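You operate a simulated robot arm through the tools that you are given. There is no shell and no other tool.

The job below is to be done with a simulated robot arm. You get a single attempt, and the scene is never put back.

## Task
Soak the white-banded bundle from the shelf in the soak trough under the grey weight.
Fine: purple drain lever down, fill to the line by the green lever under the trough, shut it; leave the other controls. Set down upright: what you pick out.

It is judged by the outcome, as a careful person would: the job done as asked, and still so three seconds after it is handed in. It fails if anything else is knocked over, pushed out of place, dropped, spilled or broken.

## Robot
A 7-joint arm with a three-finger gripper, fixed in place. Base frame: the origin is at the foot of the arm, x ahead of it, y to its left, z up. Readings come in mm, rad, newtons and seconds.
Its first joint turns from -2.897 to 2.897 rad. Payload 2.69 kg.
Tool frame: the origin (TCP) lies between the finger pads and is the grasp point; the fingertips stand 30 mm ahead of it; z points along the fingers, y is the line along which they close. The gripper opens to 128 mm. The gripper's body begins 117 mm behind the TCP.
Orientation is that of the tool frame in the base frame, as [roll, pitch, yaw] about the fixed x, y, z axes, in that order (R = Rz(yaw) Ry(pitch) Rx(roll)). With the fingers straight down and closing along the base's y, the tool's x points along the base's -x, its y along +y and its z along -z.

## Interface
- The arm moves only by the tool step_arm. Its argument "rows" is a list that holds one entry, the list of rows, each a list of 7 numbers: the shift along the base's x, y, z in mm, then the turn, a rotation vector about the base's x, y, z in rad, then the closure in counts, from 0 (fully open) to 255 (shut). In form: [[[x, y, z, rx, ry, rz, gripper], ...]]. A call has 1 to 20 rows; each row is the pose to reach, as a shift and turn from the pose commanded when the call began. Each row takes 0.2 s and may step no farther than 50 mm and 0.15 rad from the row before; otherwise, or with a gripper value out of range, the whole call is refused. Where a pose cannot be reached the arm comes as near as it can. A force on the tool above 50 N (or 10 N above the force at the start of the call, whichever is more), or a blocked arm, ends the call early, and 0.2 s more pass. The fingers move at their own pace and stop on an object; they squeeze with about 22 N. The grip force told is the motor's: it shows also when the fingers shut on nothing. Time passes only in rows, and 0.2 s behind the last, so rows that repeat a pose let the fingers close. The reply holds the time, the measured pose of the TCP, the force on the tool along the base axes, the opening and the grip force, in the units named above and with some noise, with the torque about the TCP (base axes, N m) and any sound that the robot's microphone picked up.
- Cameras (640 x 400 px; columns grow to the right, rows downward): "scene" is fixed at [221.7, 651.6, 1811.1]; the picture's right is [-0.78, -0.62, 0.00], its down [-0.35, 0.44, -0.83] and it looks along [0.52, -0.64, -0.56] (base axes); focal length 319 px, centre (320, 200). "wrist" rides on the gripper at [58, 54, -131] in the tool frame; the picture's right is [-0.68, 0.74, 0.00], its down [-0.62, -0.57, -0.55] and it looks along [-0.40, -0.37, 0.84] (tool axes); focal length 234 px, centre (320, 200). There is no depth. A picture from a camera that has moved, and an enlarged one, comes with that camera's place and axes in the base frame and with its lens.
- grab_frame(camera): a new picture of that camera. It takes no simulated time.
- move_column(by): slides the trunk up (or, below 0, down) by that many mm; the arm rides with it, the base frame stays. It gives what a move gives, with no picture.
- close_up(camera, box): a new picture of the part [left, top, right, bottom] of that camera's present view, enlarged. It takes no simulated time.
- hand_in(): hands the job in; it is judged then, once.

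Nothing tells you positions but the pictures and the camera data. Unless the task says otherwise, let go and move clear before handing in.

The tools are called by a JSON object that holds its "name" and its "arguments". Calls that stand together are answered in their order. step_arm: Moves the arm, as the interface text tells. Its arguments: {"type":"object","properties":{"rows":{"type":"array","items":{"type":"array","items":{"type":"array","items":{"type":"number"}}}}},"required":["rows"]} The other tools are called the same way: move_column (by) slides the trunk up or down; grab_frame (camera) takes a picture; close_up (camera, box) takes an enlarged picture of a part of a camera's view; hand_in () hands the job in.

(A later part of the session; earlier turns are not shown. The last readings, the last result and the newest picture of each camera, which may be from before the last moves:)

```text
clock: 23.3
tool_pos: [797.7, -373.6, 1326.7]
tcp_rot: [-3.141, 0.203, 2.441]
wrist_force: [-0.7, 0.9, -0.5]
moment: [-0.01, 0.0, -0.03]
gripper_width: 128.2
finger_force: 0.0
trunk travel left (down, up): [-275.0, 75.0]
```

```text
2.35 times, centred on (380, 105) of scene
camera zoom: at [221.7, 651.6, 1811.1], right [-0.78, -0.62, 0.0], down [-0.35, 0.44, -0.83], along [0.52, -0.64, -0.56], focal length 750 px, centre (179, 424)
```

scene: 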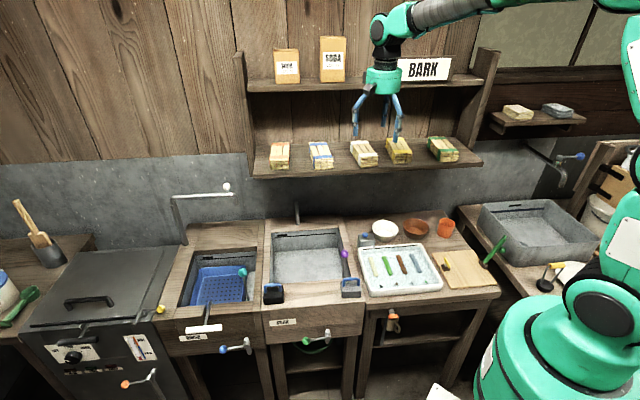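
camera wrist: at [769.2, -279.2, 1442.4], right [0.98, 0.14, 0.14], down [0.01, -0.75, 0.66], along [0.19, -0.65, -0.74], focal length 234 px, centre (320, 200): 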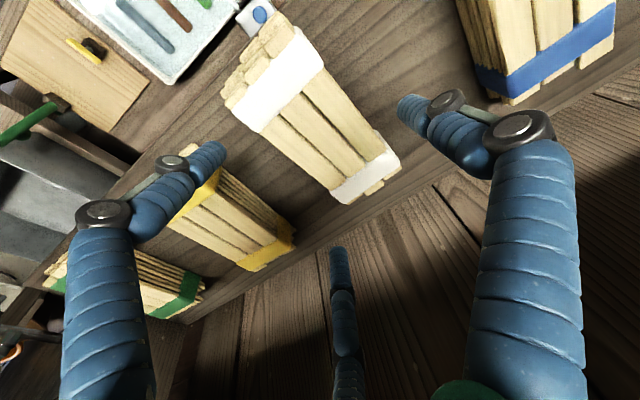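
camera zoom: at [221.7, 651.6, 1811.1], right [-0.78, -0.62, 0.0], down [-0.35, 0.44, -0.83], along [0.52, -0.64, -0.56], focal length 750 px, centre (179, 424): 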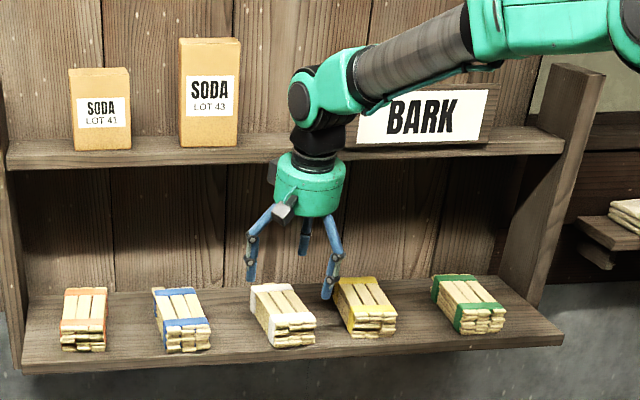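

Everything lines up, with finger clearances of about 10–20 mm all round. I'll descend and close slowly.

{"name": "step_arm", "arguments": {"rows": [[[0, 1, -20, 0, 0, 0, 0], [0, 1, -35, 0, 0, 0, 0], [0, 1, -50, 0, 0, 0, 0], [0, 1, -62, 0, 0, 0, 0], [0, 1, -72, 0, 0, 0, 0], [0, 1, -72, 0, 0, 0, 0]]]}}

{"name": "grab_frame", "arguments": {"camera": "wrist"}}

{"name": "close_up", "arguments": {"camera": "scene", "box": [300, 20, 460, 190]}}

```text
clock: 24.7
tool_pos: [796.3, -374.6, 1253.4]
tcp_rot: [-3.14, 0.201, 2.44]
wrist_force: [-0.3, -0.1, -0.4]
moment: [-0.01, 0.01, -0.01]
gripper_width: 128.1
finger_force: 0.0
trunk travel left (down, up): [-275.0, 75.0]
```

```text
taken
camera wrist: at [767.5, -278.9, 1369.1], right [0.98, 0.14, 0.14], down [0.01, -0.75, 0.66], along [0.19, -0.65, -0.74], focal length 234 px, centre (320, 200)
```

wrist: 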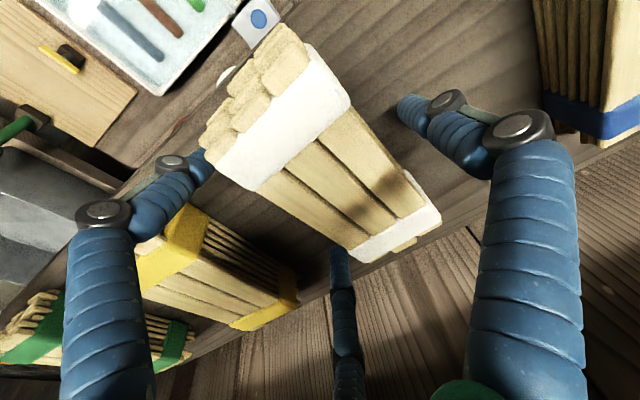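

```text
2.35 times, centred on (380, 105) of scene
camera zoom: at [221.7, 651.6, 1811.1], right [-0.78, -0.62, 0.0], down [-0.35, 0.44, -0.83], along [0.52, -0.64, -0.56], focal length 750 px, centre (179, 424)
```

zoom: 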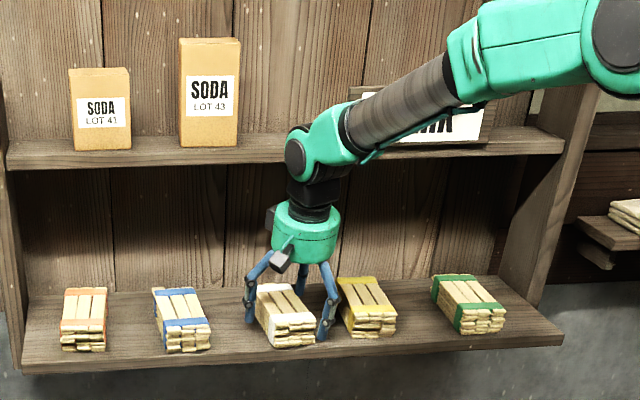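

{"name": "step_arm", "arguments": {"rows": [[[0, 0, 0, 0, 0, 0, 30], [0, 0, 0, 0, 0, 0, 50], [0, 0, 0, 0, 0, 0, 65], [0, 0, 0, 0, 0, 0, 80], [0, 0, 0, 0, 0, 0, 110], [0, 0, 0, 0, 0, 0, 255], [0, 0, 0, 0, 0, 0, 255]]]}}

{"name": "grab_frame", "arguments": {"camera": "wrist"}}

{"name": "close_up", "arguments": {"camera": "scene", "box": [320, 90, 420, 190]}}

```text
clock: 26.3
tool_pos: [795.1, -373.4, 1254.7]
tcp_rot: [3.14, 0.202, 2.439]
wrist_force: [-0.6, 0.1, 22.4]
moment: [0.21, 0.36, -0.08]
gripper_width: 97.8
finger_force: 22.4
trunk travel left (down, up): [-275.0, 75.0]
```

```text
taken
camera wrist: at [766.9, -278.7, 1371.5], right [0.98, 0.14, 0.14], down [0.01, -0.75, 0.66], along [0.19, -0.65, -0.74], focal length 234 px, centre (320, 200)
```

wrist: 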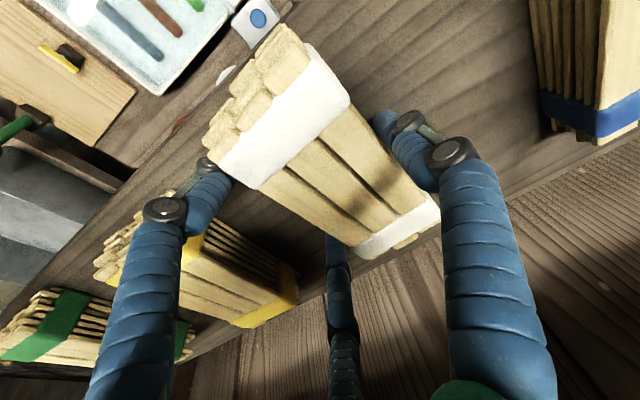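

```text
4.00 times, centred on (370, 140) of scene
camera zoom: at [221.7, 651.6, 1811.1], right [-0.78, -0.62, 0.0], down [-0.35, 0.44, -0.83], along [0.52, -0.64, -0.56], focal length 1276 px, centre (120, 440)
```

zoom: 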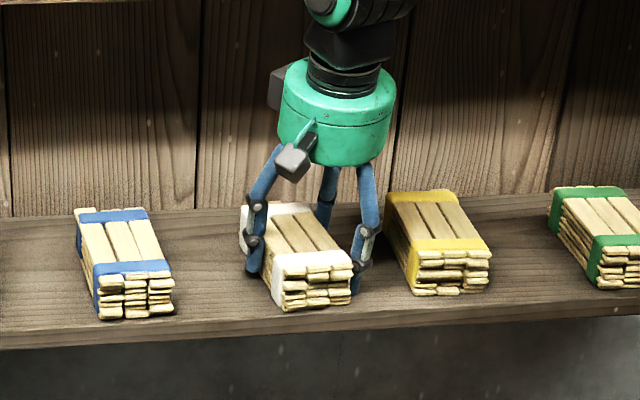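

Gripped at 98 mm, as predicted. I'll lift slowly and check the hold.

{"name": "step_arm", "arguments": {"rows": [[[0, 0, 4, 0, 0, 0, 255], [0, 0, 8, 0, 0, 0, 255], [0, 0, 14, 0, 0, 0, 255], [0, 0, 22, 0, 0, 0, 255], [0, 0, 30, 0, 0, 0, 255], [0, 0, 30, 0, 0, 0, 255]]]}}

{"name": "grab_frame", "arguments": {"camera": "wrist"}}

{"name": "close_up", "arguments": {"camera": "scene", "box": [320, 90, 420, 190]}}

```text
clock: 27.7
tool_pos: [798.0, -375.2, 1282.4]
tcp_rot: [3.141, 0.202, 2.441]
wrist_force: [-0.4, -0.4, -1.0]
moment: [-0.02, 0.01, -0.02]
gripper_width: 97.3
finger_force: 22.0
trunk travel left (down, up): [-275.0, 75.0]
```

```text
taken
camera wrist: at [768.8, -279.4, 1397.7], right [0.98, 0.14, 0.14], down [0.01, -0.75, 0.66], along [0.19, -0.65, -0.74], focal length 234 px, centre (320, 200)
```

wrist: 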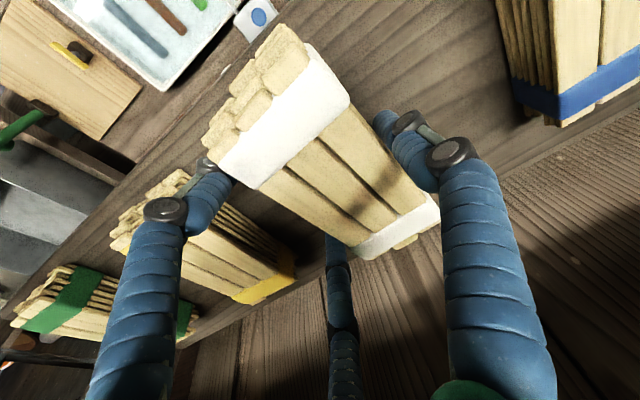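

```text
4.00 times, centred on (370, 140) of scene
camera zoom: at [221.7, 651.6, 1811.1], right [-0.78, -0.62, 0.0], down [-0.35, 0.44, -0.83], along [0.52, -0.64, -0.56], focal length 1276 px, centre (120, 440)
```

zoom: 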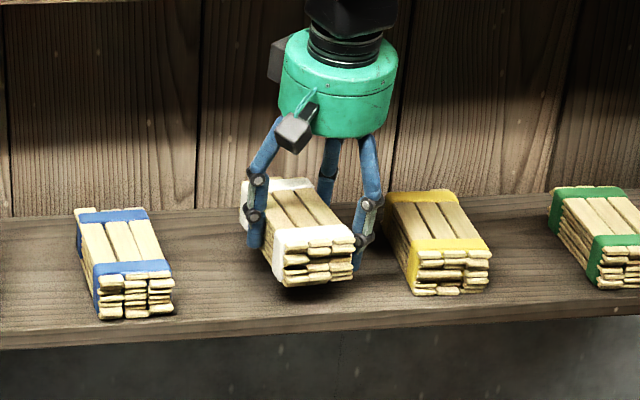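

The bundle is held level. I'll raise it to clear its neighbours and back straight out from the shelf.

{"name": "step_arm", "arguments": {"rows": [[[0, 0, 20, 0, 0, 0, 255], [0, 0, 40, 0, 0, 0, 255], [-10, 9, 48, 0, 0, 0, 255], [-30, 28, 50, 0, 0, 0, 255], [-55, 51, 50, 0, 0, 0, 255], [-80, 74, 50, 0, 0, 0, 255], [-105, 97, 50, 0, 0, 0, 255], [-130, 120, 50, 0, 0, 0, 255], [-150, 138, 50, 0, 0, 0, 255], [-163, 150, 50, 0, 0, 0, 255], [-163, 150, 50, 0, 0, 0, 255]]]}}

{"name": "grab_frame", "arguments": {"camera": "wrist"}}

{"name": "grab_frame", "arguments": {"camera": "scene"}}

```text
clock: 30.1
tool_pos: [635.7, -225.0, 1332.9]
tcp_rot: [3.141, 0.2, 2.441]
wrist_force: [-0.3, 0.5, -1.5]
moment: [-0.03, 0.07, 0.01]
gripper_width: 97.3
finger_force: 21.8
trunk travel left (down, up): [-275.0, 75.0]
```

```text
taken
camera wrist: at [606.8, -129.5, 1448.0], right [0.98, 0.14, 0.14], down [0.01, -0.75, 0.66], along [0.19, -0.65, -0.74], focal length 234 px, centre (320, 200)
```

wrist: 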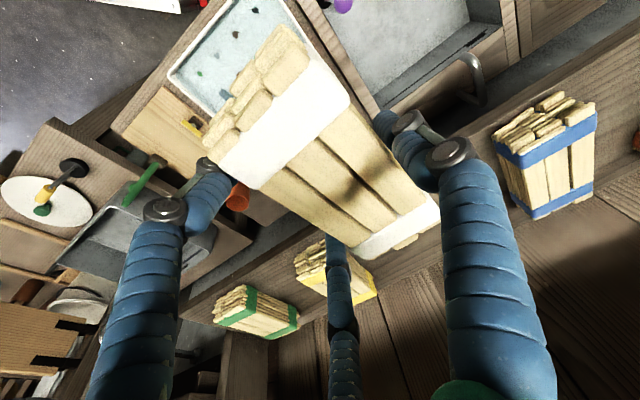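

```text
taken
```

scene: 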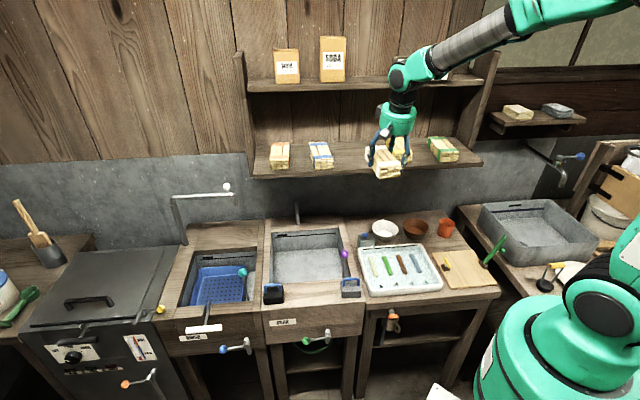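

The bundle is out cleanly. Next I'll move along to above the trough and lower it partway.

{"name": "step_arm", "arguments": {"rows": [[[25, 27, 0, 0, 0, 0, 255], [52, 56, 0, 0, 0, 0, 255], [80, 86, -10, 0, 0, 0, 255], [106, 115, -20, 0, 0, 0, 255], [130, 141, -40, 0, 0, 0, 255], [150, 163, -65, 0, 0, 0, 255], [150, 163, -105, 0, 0, 0, 255], [150, 163, -150, 0, 0, 0, 255], [150, 163, -195, 0, 0, 0, 255], [150, 163, -240, 0, 0, 0, 255], [150, 163, -285, 0, 0, 0, 255], [150, 163, -320, 0, 0, 0, 255], [150, 163, -330, 0, 0, 0, 255], [150, 163, -330, 0, 0, 0, 255]]]}}

{"name": "grab_frame", "arguments": {"camera": "wrist"}}

{"name": "close_up", "arguments": {"camera": "scene", "box": [240, 140, 400, 300]}}

```text
clock: 33.1
tool_pos: [785.3, -61.0, 1005.8]
tcp_rot: [3.138, 0.201, 2.439]
wrist_force: [0.2, 0.1, -1.7]
moment: [-0.01, -0.01, 0.0]
gripper_width: 97.4
finger_force: 22.5
trunk travel left (down, up): [-275.0, 75.0]
```

```text
taken
camera wrist: at [756.4, 33.1, 1120.9], right [0.98, 0.14, 0.14], down [0.01, -0.75, 0.66], along [0.19, -0.65, -0.74], focal length 234 px, centre (320, 200)
```

wrist: 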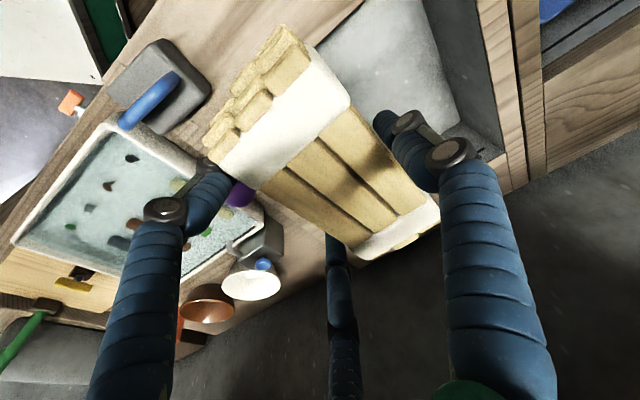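

```text
2.50 times, centred on (320, 220) of scene
camera zoom: at [221.7, 651.6, 1811.1], right [-0.78, -0.62, 0.0], down [-0.35, 0.44, -0.83], along [0.52, -0.64, -0.56], focal length 797 px, centre (320, 150)
```

zoom: 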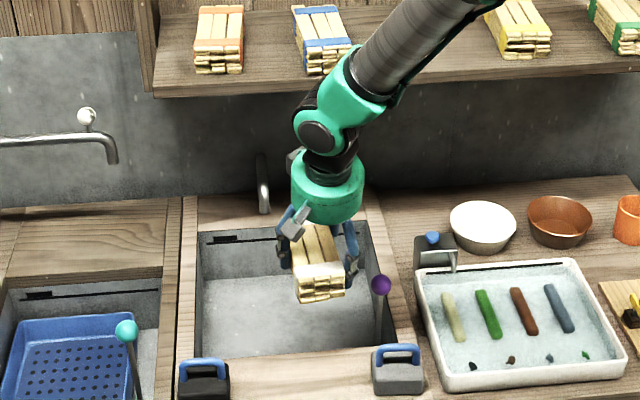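

{"name": "step_arm", "arguments": {"rows": [[[20, -19, -10, 0, 0, 0, 255], [40, -38, -30, 0, 0, 0, 255], [55, -52, -60, 0, 0, 0, 255], [55, -52, -100, 0, 0, 0, 255], [55, -52, -135, 0, 0, 0, 255], [55, -52, -165, 0, 0, 0, 255], [55, -52, -190, 0, 0, 0, 255], [55, -52, -205, 0, 0, 0, 255], [55, -52, -205, 0, 0, 0, 255]]]}}

{"name": "grab_frame", "arguments": {"camera": "wrist"}}

{"name": "close_up", "arguments": {"camera": "scene", "box": [240, 190, 400, 310]}}

```text
clock: 35.1
tool_pos: [838.6, -110.9, 797.3]
tcp_rot: [3.14, 0.201, 2.44]
wrist_force: [0.1, 0.4, -1.6]
moment: [-0.03, 0.03, 0.0]
gripper_width: 97.1
finger_force: 21.9
trunk travel left (down, up): [-275.0, 75.0]
```

```text
taken
camera wrist: at [810.7, -16.3, 913.0], right [0.98, 0.14, 0.14], down [0.01, -0.75, 0.66], along [0.19, -0.65, -0.74], focal length 234 px, centre (320, 200)
```

wrist: 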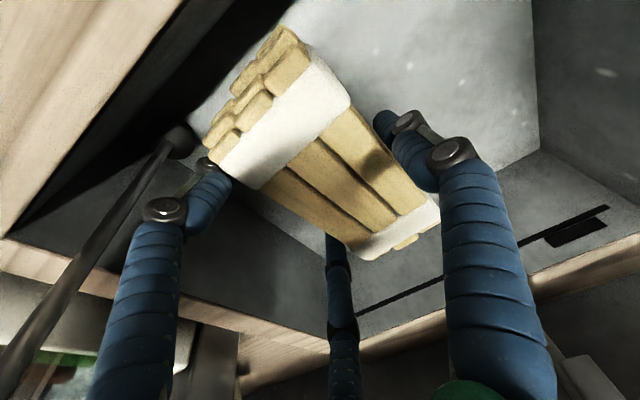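

```text
3.33 times, centred on (320, 250) of scene
camera zoom: at [221.7, 651.6, 1811.1], right [-0.78, -0.62, 0.0], down [-0.35, 0.44, -0.83], along [0.52, -0.64, -0.56], focal length 1063 px, centre (320, 33)
```

zoom: 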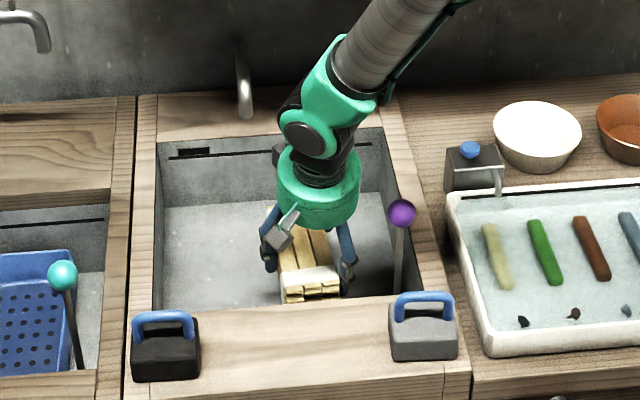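

{"name": "step_arm", "arguments": {"rows": [[[0, 0, -4, 0, 0, 0, 255], [0, 0, -8, 0, 0, 0, 255], [0, 0, -12, 0, 0, 0, 255]]]}}

```text
clock: 35.9
tool_pos: [839.7, -114.1, 785.1]
tcp_rot: [3.139, 0.201, 2.441]
wrist_force: [0.0, 0.5, -1.5]
moment: [-0.01, 0.02, -0.01]
gripper_width: 97.2
finger_force: 21.8
trunk travel left (down, up): [-275.0, 75.0]
```

No contact yet, so I'll keep going in small steps.

{"name": "step_arm", "arguments": {"rows": [[[0, 0, -2, 0, 0, 0, 255], [0, 0, -4, 0, 0, 0, 255], [0, 0, -6, 0, 0, 0, 255]]]}}

```text
clock: 36.7
tool_pos: [839.9, -112.7, 779.2]
tcp_rot: [3.139, 0.201, 2.44]
wrist_force: [-0.2, -0.2, -2.1]
moment: [-0.01, 0.07, 0.01]
gripper_width: 97.1
finger_force: 22.3
trunk travel left (down, up): [-275.0, 75.0]
```

{"name": "step_arm", "arguments": {"rows": [[[0, 0, -2, 0, 0, 0, 255], [0, 0, -4, 0, 0, 0, 255]]]}}

```text
clock: 37.3
tool_pos: [840.4, -112.3, 775.3]
tcp_rot: [-3.141, 0.199, 2.441]
wrist_force: [0.9, 1.1, -1.1]
moment: [-0.01, 0.01, 0.04]
gripper_width: 97.3
finger_force: 22.1
trunk travel left (down, up): [-275.0, 75.0]
```

{"name": "step_arm", "arguments": {"rows": [[[0, 0, -2, 0, 0, 0, 255], [0, 0, -4, 0, 0, 0, 255], [0, 0, -6, 0, 0, 0, 255]]]}}

{"name": "close_up", "arguments": {"camera": "wrist", "box": [180, 20, 460, 280]}}

```text
clock: 38.1
tool_pos: [840.0, -113.6, 768.3]
tcp_rot: [3.141, 0.2, 2.441]
wrist_force: [0.2, -0.1, -1.2]
moment: [-0.01, 0.04, 0.0]
gripper_width: 97.0
finger_force: 22.4
trunk travel left (down, up): [-275.0, 75.0]
```

```text
1.54 times, centred on (320, 150) of wrist
camera zoom: at [810.8, -18.1, 884.6], right [0.98, 0.14, 0.14], down [0.01, -0.75, 0.66], along [0.19, -0.65, -0.74], focal length 360 px, centre (320, 277)
```

zoom: 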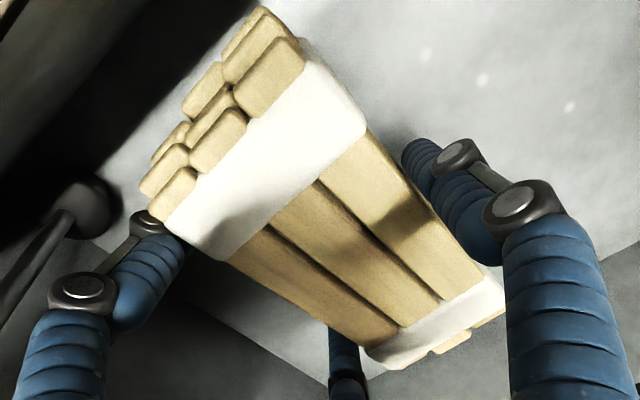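

{"name": "step_arm", "arguments": {"rows": [[[0, 0, -2, 0, 0, 0, 255], [0, 0, -4, 0, 0, 0, 255], [0, 0, -6, 0, 0, 0, 255], [0, 0, -8, 0, 0, 0, 255], [0, 0, -10, 0, 0, 0, 255]]]}}

```text
clock: 39.3
tool_pos: [839.6, -111.8, 760.3]
tcp_rot: [-3.142, 0.202, 2.437]
wrist_force: [0.4, -0.1, -1.7]
moment: [-0.03, 0.05, 0.0]
gripper_width: 97.0
finger_force: 22.0
trunk travel left (down, up): [-275.0, 75.0]
```

{"name": "step_arm", "arguments": {"rows": [[[0, 0, -2, 0, 0, 0, 255], [0, 0, -4, 0, 0, 0, 255], [0, 0, -6, 0, 0, 0, 255], [0, 0, -8, 0, 0, 0, 255]]]}}

{"name": "grab_frame", "arguments": {"camera": "wrist"}}

{"name": "close_up", "arguments": {"camera": "scene", "box": [260, 210, 380, 300]}}

```text
clock: 40.3
tool_pos: [840.8, -112.7, 752.4]
tcp_rot: [-3.14, 0.201, 2.44]
wrist_force: [-0.6, -0.1, -1.1]
moment: [-0.03, 0.03, -0.01]
gripper_width: 97.3
finger_force: 21.9
trunk travel left (down, up): [-275.0, 75.0]
```

```text
taken
camera wrist: at [811.0, -17.8, 868.2], right [0.98, 0.14, 0.14], down [0.01, -0.75, 0.66], along [0.19, -0.65, -0.74], focal length 234 px, centre (320, 200)
```

wrist: 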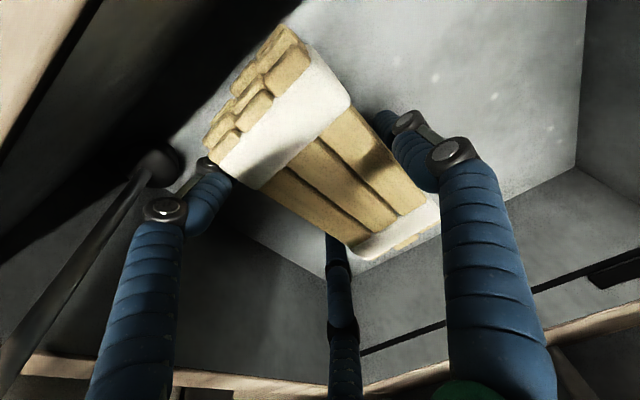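

```text
4.44 times, centred on (320, 255) of scene
camera zoom: at [221.7, 651.6, 1811.1], right [-0.78, -0.62, 0.0], down [-0.35, 0.44, -0.83], along [0.52, -0.64, -0.56], focal length 1417 px, centre (320, -44)
```

zoom: 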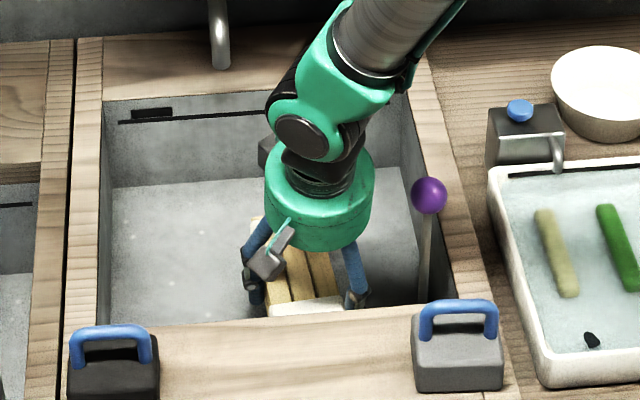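

{"name": "step_arm", "arguments": {"rows": [[[0, 0, -1.5, 0, 0, 0, 255], [0, 0, -3, 0, 0, 0, 255], [0, 0, -4.5, 0, 0, 0, 255], [0, 0, -6, 0, 0, 0, 255]]]}}

```text
clock: 41.3
tool_pos: [840.1, -112.3, 745.8]
tcp_rot: [3.141, 0.199, 2.44]
wrist_force: [-0.3, -0.4, -1.6]
moment: [-0.01, 0.05, 0.03]
gripper_width: 97.4
finger_force: 22.2
trunk travel left (down, up): [-275.0, 75.0]
```

{"name": "step_arm", "arguments": {"rows": [[[0, 0, -1.5, 0, 0, 0, 255], [0, 0, -3, 0, 0, 0, 255], [0, 0, -4.5, 0, 0, 0, 255], [0, 0, -6, 0, 0, 0, 255]]]}}

{"name": "grab_frame", "arguments": {"camera": "wrist"}}

{"name": "close_up", "arguments": {"camera": "scene", "box": [260, 210, 380, 300]}}

```text
clock: 42.3
tool_pos: [838.6, -112.3, 739.9]
tcp_rot: [3.138, 0.2, 2.441]
wrist_force: [-0.1, -0.7, -1.6]
moment: [-0.06, 0.04, -0.01]
gripper_width: 97.3
finger_force: 22.1
trunk travel left (down, up): [-275.0, 75.0]
```

```text
taken
camera wrist: at [809.6, -17.6, 856.2], right [0.98, 0.14, 0.14], down [0.01, -0.75, 0.66], along [0.19, -0.65, -0.74], focal length 234 px, centre (320, 200)
```

wrist: 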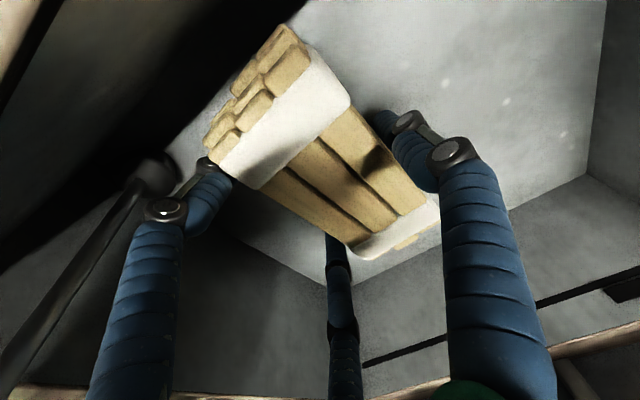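

```text
4.44 times, centred on (320, 255) of scene
camera zoom: at [221.7, 651.6, 1811.1], right [-0.78, -0.62, 0.0], down [-0.35, 0.44, -0.83], along [0.52, -0.64, -0.56], focal length 1417 px, centre (320, -44)
```

zoom: 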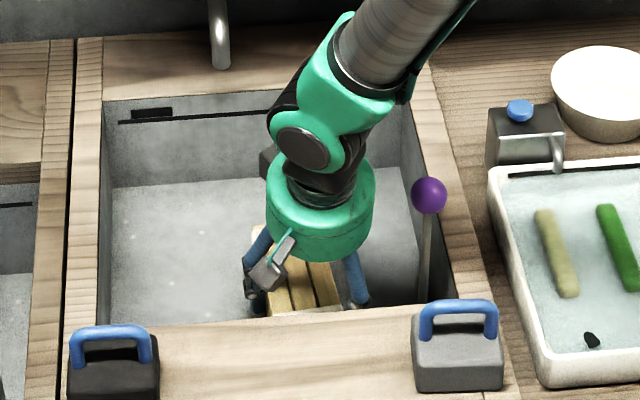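

There's still no contact, and the camera housing is getting close to the trough's front rim. I'll shift 30 mm toward the back before going lower.

{"name": "step_arm", "arguments": {"rows": [[[7, -7, 0, 0, 0, 0, 255], [14, -14, 0, 0, 0, 0, 255], [22, -21, 0, 0, 0, 0, 255], [22, -21, -2, 0, 0, 0, 255], [22, -21, -4, 0, 0, 0, 255], [22, -21, -6, 0, 0, 0, 255]]]}}

{"name": "close_up", "arguments": {"camera": "scene", "box": [260, 210, 380, 300]}}

```text
clock: 43.7
tool_pos: [860.7, -132.7, 732.9]
tcp_rot: [3.139, 0.2, 2.439]
wrist_force: [0.6, -0.8, -2.0]
moment: [0.0, 0.02, 0.0]
gripper_width: 97.2
finger_force: 22.3
trunk travel left (down, up): [-275.0, 75.0]
```

```text
4.44 times, centred on (320, 255) of scene
camera zoom: at [221.7, 651.6, 1811.1], right [-0.78, -0.62, 0.0], down [-0.35, 0.44, -0.83], along [0.52, -0.64, -0.56], focal length 1417 px, centre (320, -44)
```

zoom: 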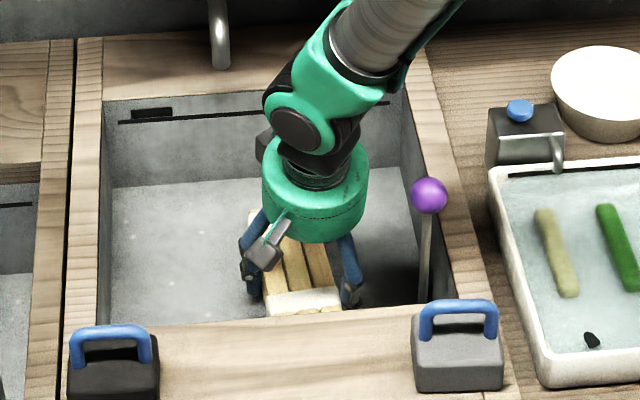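

{"name": "step_arm", "arguments": {"rows": [[[0, 0, -1.5, 0, 0, 0, 255], [0, 0, -3, 0, 0, 0, 255], [0, 0, -4.5, 0, 0, 0, 255], [0, 0, -6, 0, 0, 0, 255], [0, 0, -7.5, 0, 0, 0, 255]]]}}

{"name": "grab_frame", "arguments": {"camera": "wrist"}}

```text
clock: 44.9
tool_pos: [862.6, -133.4, 726.5]
tcp_rot: [3.14, 0.2, 2.44]
wrist_force: [0.9, 0.2, -1.1]
moment: [-0.02, -0.02, 0.0]
gripper_width: 97.4
finger_force: 22.0
trunk travel left (down, up): [-275.0, 75.0]
```

```text
taken
camera wrist: at [833.2, -37.8, 842.5], right [0.98, 0.14, 0.14], down [0.01, -0.75, 0.66], along [0.19, -0.65, -0.74], focal length 234 px, centre (320, 200)
```

wrist: 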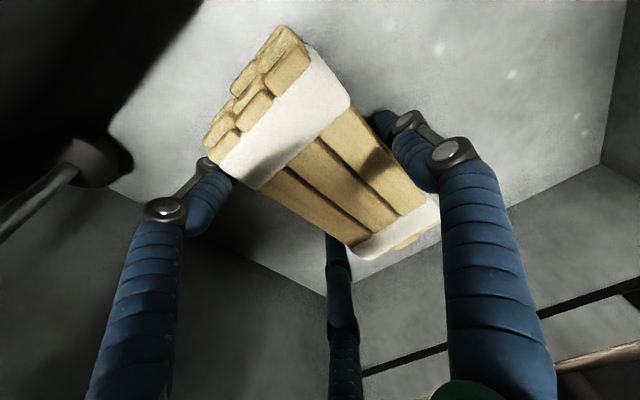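

{"name": "step_arm", "arguments": {"rows": [[[0, 0, -1.5, 0, 0, 0, 255], [0, 0, -3, 0, 0, 0, 255], [0, 0, -4.5, 0, 0, 0, 255], [0, 0, -6, 0, 0, 0, 255], [0, 0, -7.5, 0, 0, 0, 255]]]}}

{"name": "close_up", "arguments": {"camera": "scene", "box": [260, 210, 380, 300]}}

```text
clock: 46.0
tool_pos: [865.5, -132.2, 725.8]
tcp_rot: [3.136, 0.206, 2.44]
wrist_force: [-4.1, 0.5, 21.1]
moment: [0.23, 1.47, -0.15]
gripper_width: 97.7
finger_force: 21.8
trunk travel left (down, up): [-275.0, 75.0]
stopped in row 5: the force on the tool passed its limit at 53 N (the readings are from after the stop); the commanded pose is now the measured one
```

```text
4.44 times, centred on (320, 255) of scene
camera zoom: at [221.7, 651.6, 1811.1], right [-0.78, -0.62, 0.0], down [-0.35, 0.44, -0.83], along [0.52, -0.64, -0.56], focal length 1417 px, centre (320, -44)
```

zoom: 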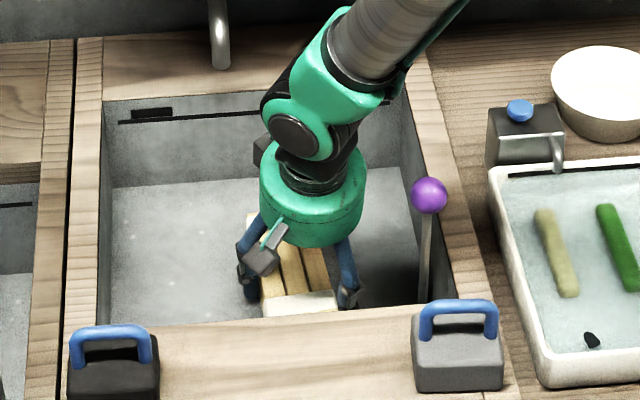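

The same fingertip contact I felt at the shelf is now on the trough floor, so the bundle is down. I'll release and rise straight up.

{"name": "step_arm", "arguments": {"rows": [[[0, 0, 0.5, 0, 0, 0, 120], [0, 0, 0.5, 0, 0, 0, 60], [0, 0, 0.5, 0, 0, 0, 30], [0, 0, 0.5, 0, 0, 0, 0], [0, 0, 0.5, 0, 0, 0, 0]]]}}

{"name": "step_arm", "arguments": {"rows": [[[0, 0, 10, 0, 0, 0, 0], [0, 0, 25, 0, 0, 0, 0], [0, 0, 50, 0, 0, 0, 0], [0, 0, 85, 0, 0, 0, 0], [-10, 10, 125, 0, 0, 0, 0], [-30, 30, 165, 0, 0, 0, 0], [-55, 53, 205, 0, 0, 0, 0], [-80, 77, 245, 0, 0, 0, 0], [-80, 77, 245, 0, 0, 0, 0]]]}}

{"name": "grab_frame", "arguments": {"camera": "wrist"}}

{"name": "close_up", "arguments": {"camera": "scene", "box": [240, 190, 400, 310]}}

```text
clock: 47.2
tool_pos: [864.0, -132.6, 722.6]
tcp_rot: [3.139, 0.201, 2.44]
wrist_force: [0.3, -0.7, -0.2]
moment: [-0.01, 0.0, -0.01]
gripper_width: 127.9
finger_force: 0.1
trunk travel left (down, up): [-275.0, 75.0]
```

```text
refused: row 7 steps farther than a row can; nothing moved
```

```text
taken
camera wrist: at [834.7, -37.7, 839.1], right [0.98, 0.14, 0.14], down [0.01, -0.75, 0.66], along [0.19, -0.65, -0.74], focal length 234 px, centre (320, 200)
```

wrist: 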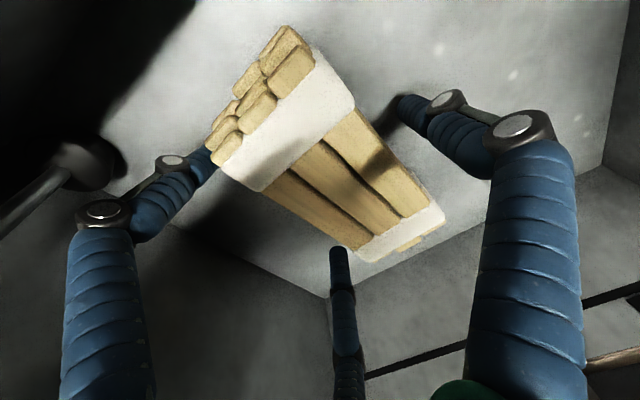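

```text
3.33 times, centred on (320, 250) of scene
camera zoom: at [221.7, 651.6, 1811.1], right [-0.78, -0.62, 0.0], down [-0.35, 0.44, -0.83], along [0.52, -0.64, -0.56], focal length 1063 px, centre (320, 33)
```

zoom: 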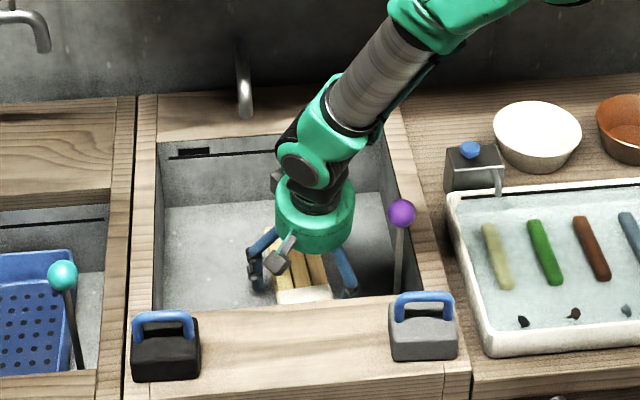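

The bundle rests on the floor. I'll rise in smaller steps.

{"name": "step_arm", "arguments": {"rows": [[[0, 0, 10, 0, 0, 0, 0], [0, 0, 25, 0, 0, 0, 0], [0, 0, 50, 0, 0, 0, 0], [0, 0, 85, 0, 0, 0, 0], [-10, 10, 120, 0, 0, 0, 0], [-30, 30, 150, 0, 0, 0, 0], [-50, 48, 185, 0, 0, 0, 0], [-70, 67, 220, 0, 0, 0, 0], [-85, 82, 250, 0, 0, 0, 0], [-100, 97, 280, 0, 0, 0, 0], [-100, 97, 280, 0, 0, 0, 0]]]}}

{"name": "grab_frame", "arguments": {"camera": "wrist"}}

{"name": "close_up", "arguments": {"camera": "scene", "box": [240, 190, 400, 310]}}

```text
clock: 49.6
tool_pos: [764.1, -36.1, 1003.9]
tcp_rot: [3.14, 0.205, 2.441]
wrist_force: [-1.0, 0.0, 0.4]
moment: [0.02, -0.04, -0.01]
gripper_width: 128.2
finger_force: 0.1
trunk travel left (down, up): [-275.0, 75.0]
```

```text
taken
camera wrist: at [734.8, 59.7, 1120.0], right [0.98, 0.14, 0.14], down [0.01, -0.75, 0.66], along [0.19, -0.65, -0.74], focal length 234 px, centre (320, 200)
```

wrist: 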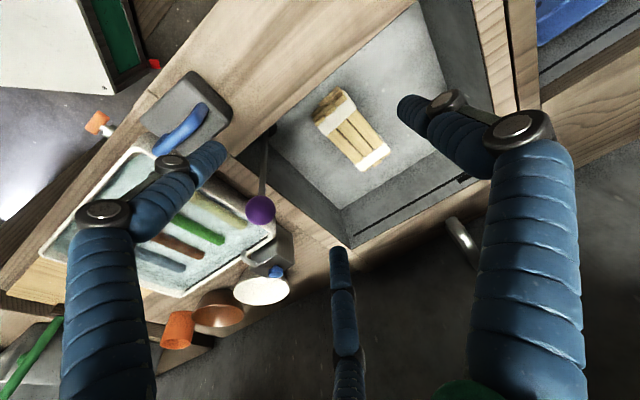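

```text
3.33 times, centred on (320, 250) of scene
camera zoom: at [221.7, 651.6, 1811.1], right [-0.78, -0.62, 0.0], down [-0.35, 0.44, -0.83], along [0.52, -0.64, -0.56], focal length 1063 px, centre (320, 33)
```

zoom: 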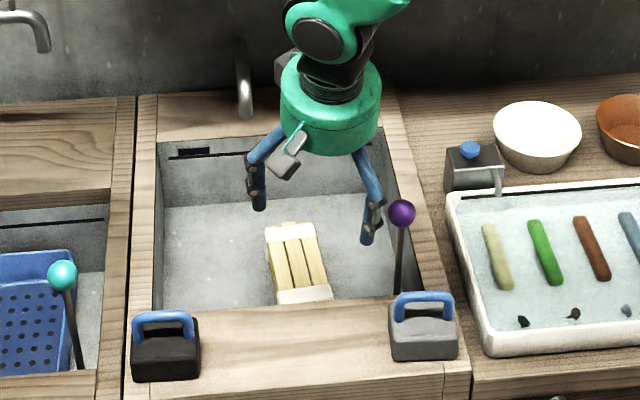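

Now the grey weight. Its handle bar is at about (644, -57, 904), running at about 41°. I'll level the tool, turn it so the bar lies along tool x, and move above.

{"name": "step_arm", "arguments": {"rows": [[[-10, 0, 20, 0.0645, 0.0765, 0, 0], [-30, 0, 40, 0.129, 0.153, 0, 0], [-30, 0, 40, 0.129, 0.153, 0, 0]]]}}

{"name": "step_arm", "arguments": {"rows": [[[-15, -3, 5, 0, 0, 0.14, 0], [-30, -6, 10, 0, 0, 0.28, 0], [-45, -9, 15, 0, 0, 0.42, 0], [-60, -12, 20, 0, 0, 0.56, 0], [-75, -15, 20, 0, 0, 0.7, 0], [-90, -21, 20, 0, 0, 0.84, 0], [-90, -21, 20, 0, 0, 0.98, 0], [-90, -21, 20, 0, 0, 1.12, 0], [-90, -21, 20, 0, 0, 1.26, 0], [-90, -21, 20, 0, 0, 1.4, 0], [-90, -21, 20, 0, 0, 1.426, 0], [-90, -21, 20, 0, 0, 1.426, 0]]]}}

{"name": "grab_frame", "arguments": {"camera": "wrist"}}

{"name": "grab_frame", "arguments": {"camera": "scene"}}

```text
clock: 50.4
tool_pos: [735.8, -36.0, 1045.4]
tcp_rot: [3.14, 0.001, 2.442]
wrist_force: [0.2, -0.4, -0.1]
moment: [0.01, 0.01, -0.02]
gripper_width: 128.1
finger_force: 0.0
trunk travel left (down, up): [-275.0, 75.0]
```

```text
clock: 53.0
tool_pos: [644.2, -55.5, 1063.8]
tcp_rot: [3.141, 0.004, -2.416]
wrist_force: [-0.5, -0.5, -0.1]
moment: [0.01, -0.06, 0.01]
gripper_width: 127.8
finger_force: 0.0
trunk travel left (down, up): [-275.0, 75.0]
```

```text
taken
camera wrist: at [565.1, -54.9, 1193.3], right [0.02, 1.0, 0.0], down [0.84, -0.02, 0.55], along [0.55, -0.01, -0.84], focal length 234 px, centre (320, 200)
```

wrist: 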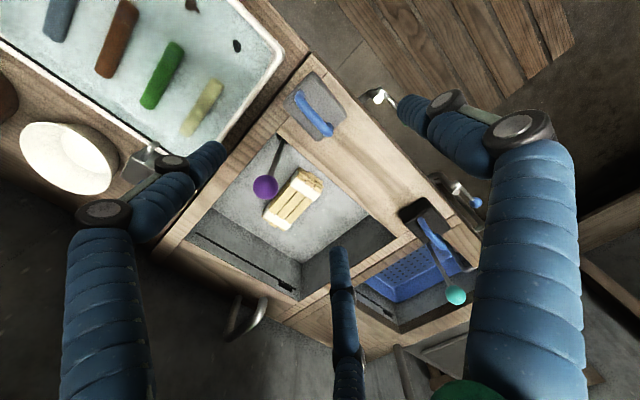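

```text
taken
```

scene: 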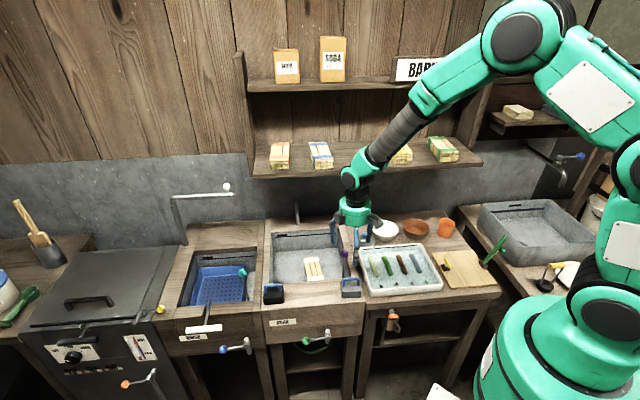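

{"name": "close_up", "arguments": {"camera": "wrist", "box": [260, 50, 380, 170]}}

```text
3.33 times, centred on (320, 110) of wrist
camera zoom: at [565.1, -54.9, 1193.3], right [0.02, 1.0, 0.0], down [0.84, -0.02, 0.55], along [0.55, -0.01, -0.84], focal length 781 px, centre (320, 500)
```

zoom: 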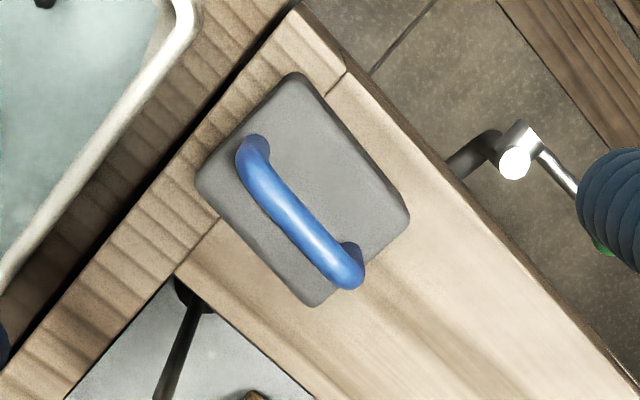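

The wrist-only triangulation puts the handle at about (639, -62, 873), so the scene-based heights were biased. I'll go lower and re-measure from closer.

{"name": "step_arm", "arguments": {"rows": [[[-3, -3, -30, 0, 0, 0, 60], [-5, -7, -60, 0, 0, 0, 110], [-5, -7, -90, 0, 0, 0, 128], [-5, -7, -110, 0, 0, 0, 128], [-5, -7, -110, 0, 0, 0, 128]]]}}

{"name": "close_up", "arguments": {"camera": "wrist", "box": [240, 80, 400, 220]}}

{"name": "grab_frame", "arguments": {"camera": "wrist"}}

{"name": "close_up", "arguments": {"camera": "scene", "box": [280, 190, 420, 310]}}

```text
clock: 54.2
tool_pos: [638.3, -65.9, 950.9]
tcp_rot: [-3.141, 0.004, -2.416]
wrist_force: [-0.1, -0.2, 0.7]
moment: [-0.01, 0.03, 0.01]
gripper_width: 63.7
finger_force: 0.1
trunk travel left (down, up): [-275.0, 75.0]
```

```text
2.86 times, centred on (320, 150) of wrist
camera zoom: at [559.7, -63.2, 1080.9], right [0.02, 1.0, 0.0], down [0.84, -0.02, 0.55], along [0.55, -0.01, -0.84], focal length 669 px, centre (320, 343)
```

zoom: 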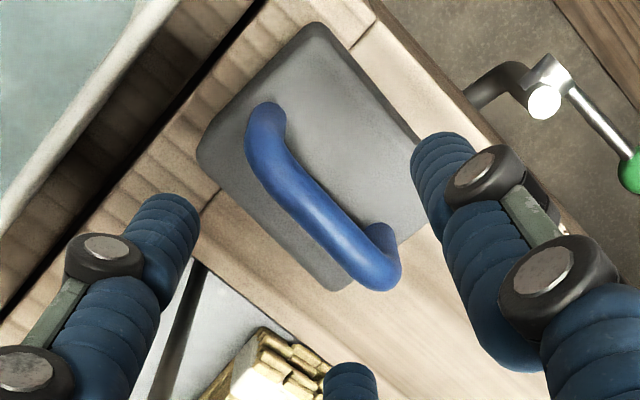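

```text
taken
camera wrist: at [559.7, -63.2, 1080.9], right [0.02, 1.0, 0.0], down [0.84, -0.02, 0.55], along [0.55, -0.01, -0.84], focal length 234 px, centre (320, 200)
```

wrist: 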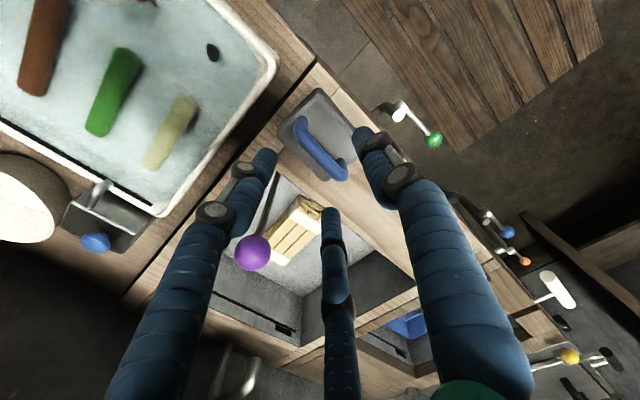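

```text
3.33 times, centred on (350, 250) of scene
camera zoom: at [221.7, 651.6, 1811.1], right [-0.78, -0.62, 0.0], down [-0.35, 0.44, -0.83], along [0.52, -0.64, -0.56], focal length 1063 px, centre (220, 33)
```

zoom: 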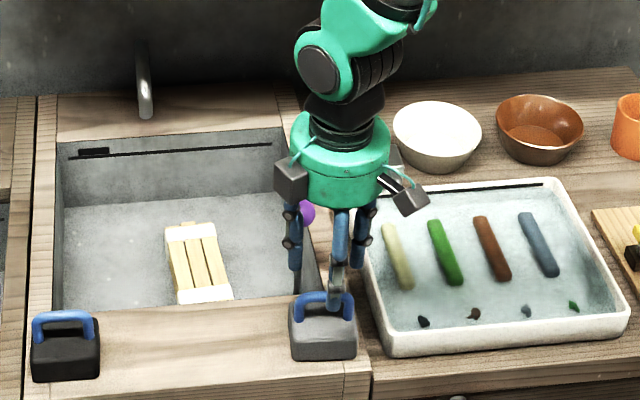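

The tool is centred on the bar, with bar z≈877 and alignment within 1°. I'll descend and grip.

{"name": "step_arm", "arguments": {"rows": [[[-0.5, 0.5, -30, 0, 0, 0, 128], [-0.5, 0.5, -50, 0, 0, 0, 128], [-0.5, 0.5, -60, 0, 0, 0, 128], [-0.5, 0.5, -66, 0, 0, 0, 128], [-0.5, 0.5, -66, 0, 0, 0, 128]]]}}

{"name": "grab_frame", "arguments": {"camera": "wrist"}}

{"name": "close_up", "arguments": {"camera": "scene", "box": [300, 220, 400, 310]}}

```text
clock: 55.4
tool_pos: [638.7, -63.5, 889.2]
tcp_rot: [3.141, 0.004, -2.417]
wrist_force: [-2.8, -0.5, 15.1]
moment: [-0.49, 0.04, -0.15]
gripper_width: 65.3
finger_force: 1.1
trunk travel left (down, up): [-275.0, 75.0]
```

```text
taken
camera wrist: at [558.6, -62.6, 1019.1], right [0.02, 1.0, 0.0], down [0.83, -0.02, 0.55], along [0.55, -0.01, -0.83], focal length 234 px, centre (320, 200)
```

wrist: 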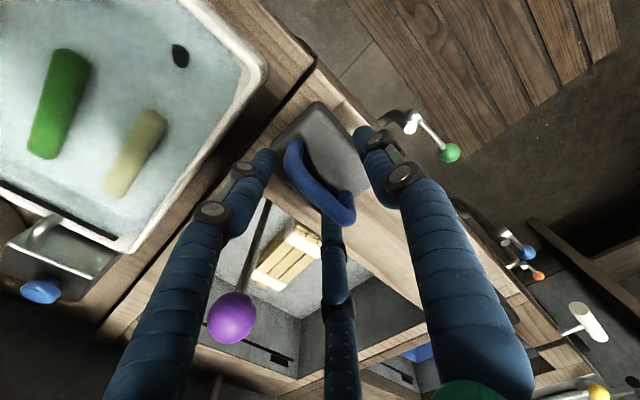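

```text
4.44 times, centred on (350, 265) of scene
camera zoom: at [221.7, 651.6, 1811.1], right [-0.78, -0.62, 0.0], down [-0.35, 0.44, -0.83], along [0.52, -0.64, -0.56], focal length 1417 px, centre (187, -89)
```

zoom: 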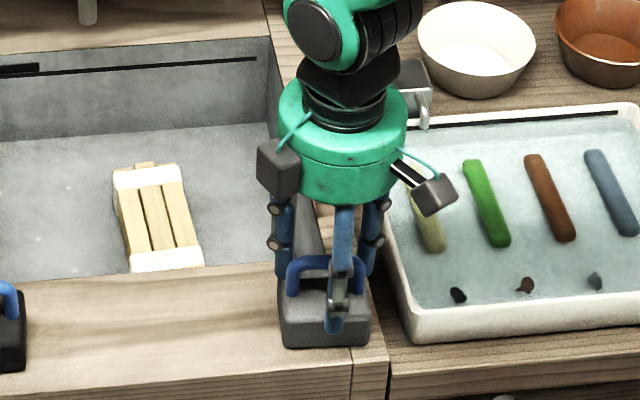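

A fingertip is touching the weight's body top, so I'll come up about 4 mm and close on the bar there.

{"name": "step_arm", "arguments": {"rows": [[[0, 0, 5, 0, 0, 0, 128], [0, 0, 9, 0, 0, 0, 128], [0, 0, 9, 0, 0, 0, 160], [0, 0, 9, 0, 0, 0, 190]]]}}

{"name": "close_up", "arguments": {"camera": "scene", "box": [300, 220, 400, 310]}}

{"name": "close_up", "arguments": {"camera": "wrist", "box": [220, 80, 420, 260]}}

```text
clock: 56.4
tool_pos: [638.4, -63.0, 896.0]
tcp_rot: [3.141, 0.004, -2.417]
wrist_force: [1.9, -2.4, 1.1]
moment: [0.01, -0.05, -0.01]
gripper_width: 33.5
finger_force: 0.7
trunk travel left (down, up): [-275.0, 75.0]
```

```text
4.44 times, centred on (350, 265) of scene
camera zoom: at [221.7, 651.6, 1811.1], right [-0.78, -0.62, 0.0], down [-0.35, 0.44, -0.83], along [0.52, -0.64, -0.56], focal length 1417 px, centre (187, -89)
```

zoom: 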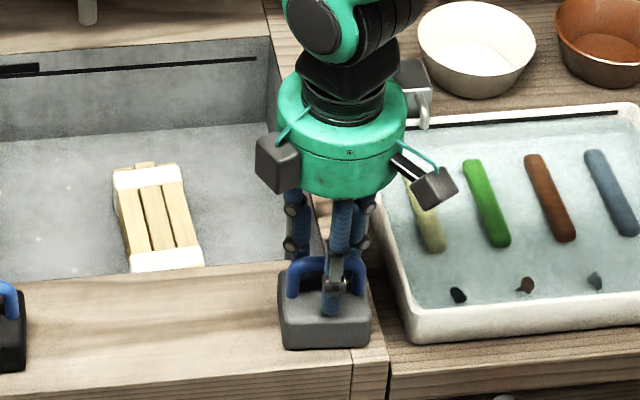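

```text
2.22 times, centred on (320, 170) of wrist
camera zoom: at [559.1, -61.6, 1026.2], right [0.02, 1.0, 0.0], down [0.83, -0.02, 0.55], along [0.55, -0.01, -0.84], focal length 520 px, centre (320, 267)
```

zoom: 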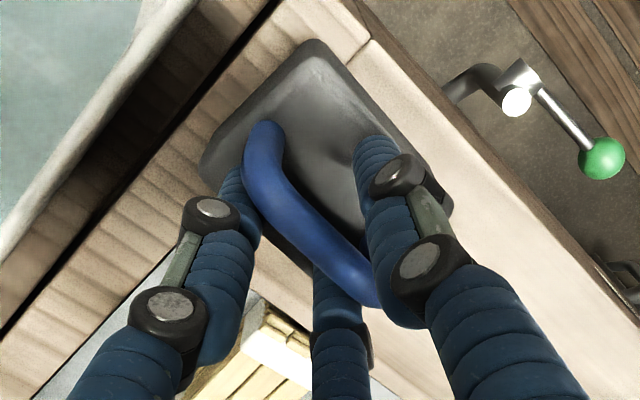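

{"name": "step_arm", "arguments": {"rows": [[[0, 0, -2, 0, 0, 0, 215], [0, 0, -2, 0, 0, 0, 255], [0, 0, -2, 0, 0, 0, 255], [0, 0, -2, 0, 0, 0, 255]]]}}

{"name": "close_up", "arguments": {"camera": "wrist", "box": [220, 80, 420, 260]}}

{"name": "close_up", "arguments": {"camera": "scene", "box": [300, 220, 400, 310]}}

```text
clock: 57.4
tool_pos: [639.1, -62.2, 893.7]
tcp_rot: [3.141, 0.003, -2.417]
wrist_force: [0.0, 1.2, 7.6]
moment: [-0.03, 0.05, -0.01]
gripper_width: 18.9
finger_force: 21.8
trunk travel left (down, up): [-275.0, 75.0]
```

```text
2.22 times, centred on (320, 170) of wrist
camera zoom: at [559.1, -61.9, 1024.2], right [0.02, 1.0, 0.0], down [0.84, -0.02, 0.55], along [0.55, -0.01, -0.84], focal length 520 px, centre (320, 267)
```

zoom: 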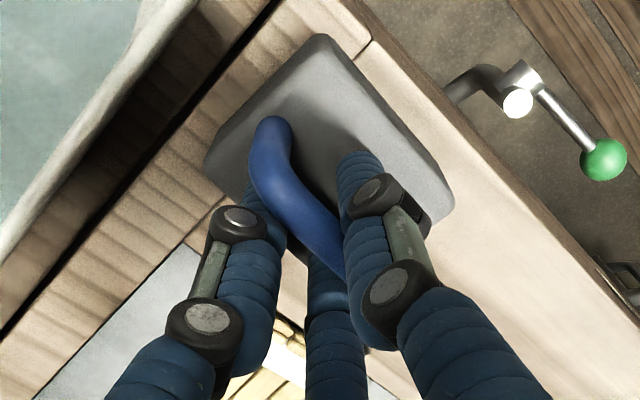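

```text
4.44 times, centred on (350, 265) of scene
camera zoom: at [221.7, 651.6, 1811.1], right [-0.78, -0.62, 0.0], down [-0.35, 0.44, -0.83], along [0.52, -0.64, -0.56], focal length 1417 px, centre (187, -89)
```

zoom: 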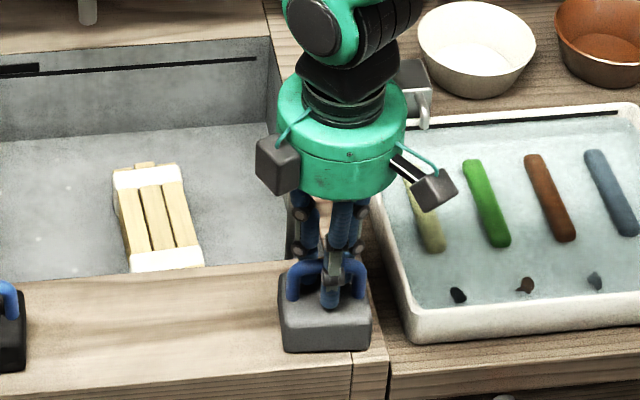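

The bar is gripped. I'll lift gently.

{"name": "step_arm", "arguments": {"rows": [[[0, 0, 3, 0, 0, 0, 255], [0, 0, 7, 0, 0, 0, 255], [0, 0, 12, 0, 0, 0, 255], [0, 0, 20, 0, 0, 0, 255], [0, 0, 30, 0, 0, 0, 255], [0, 0, 30, 0, 0, 0, 255]]]}}

{"name": "close_up", "arguments": {"camera": "wrist", "box": [220, 80, 420, 260]}}

{"name": "close_up", "arguments": {"camera": "scene", "box": [300, 220, 400, 310]}}

```text
clock: 58.8
tool_pos: [637.6, -64.5, 926.0]
tcp_rot: [3.141, 0.004, -2.417]
wrist_force: [0.1, -0.9, -5.4]
moment: [-0.02, -0.03, -0.03]
gripper_width: 19.0
finger_force: 21.9
trunk travel left (down, up): [-275.0, 75.0]
```

```text
2.22 times, centred on (320, 170) of wrist
camera zoom: at [558.3, -63.3, 1055.6], right [0.02, 1.0, 0.0], down [0.84, -0.02, 0.55], along [0.55, -0.01, -0.84], focal length 520 px, centre (320, 267)
```

zoom: 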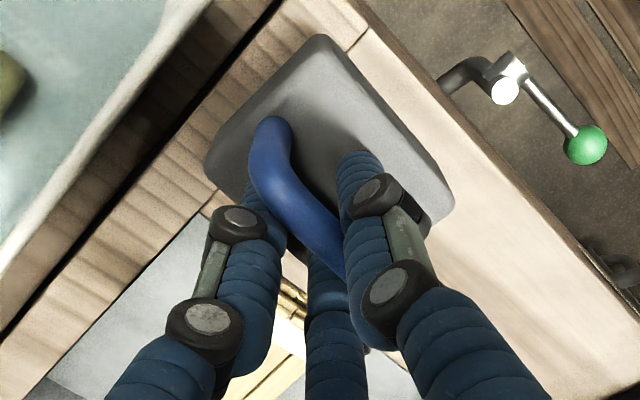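

```text
4.44 times, centred on (350, 265) of scene
camera zoom: at [221.7, 651.6, 1811.1], right [-0.78, -0.62, 0.0], down [-0.35, 0.44, -0.83], along [0.52, -0.64, -0.56], focal length 1417 px, centre (187, -89)
```

zoom: 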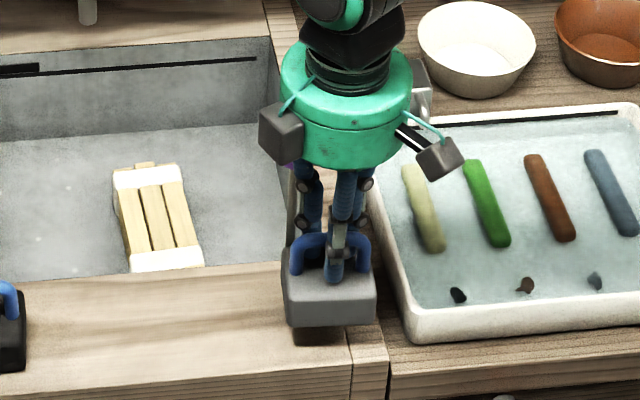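

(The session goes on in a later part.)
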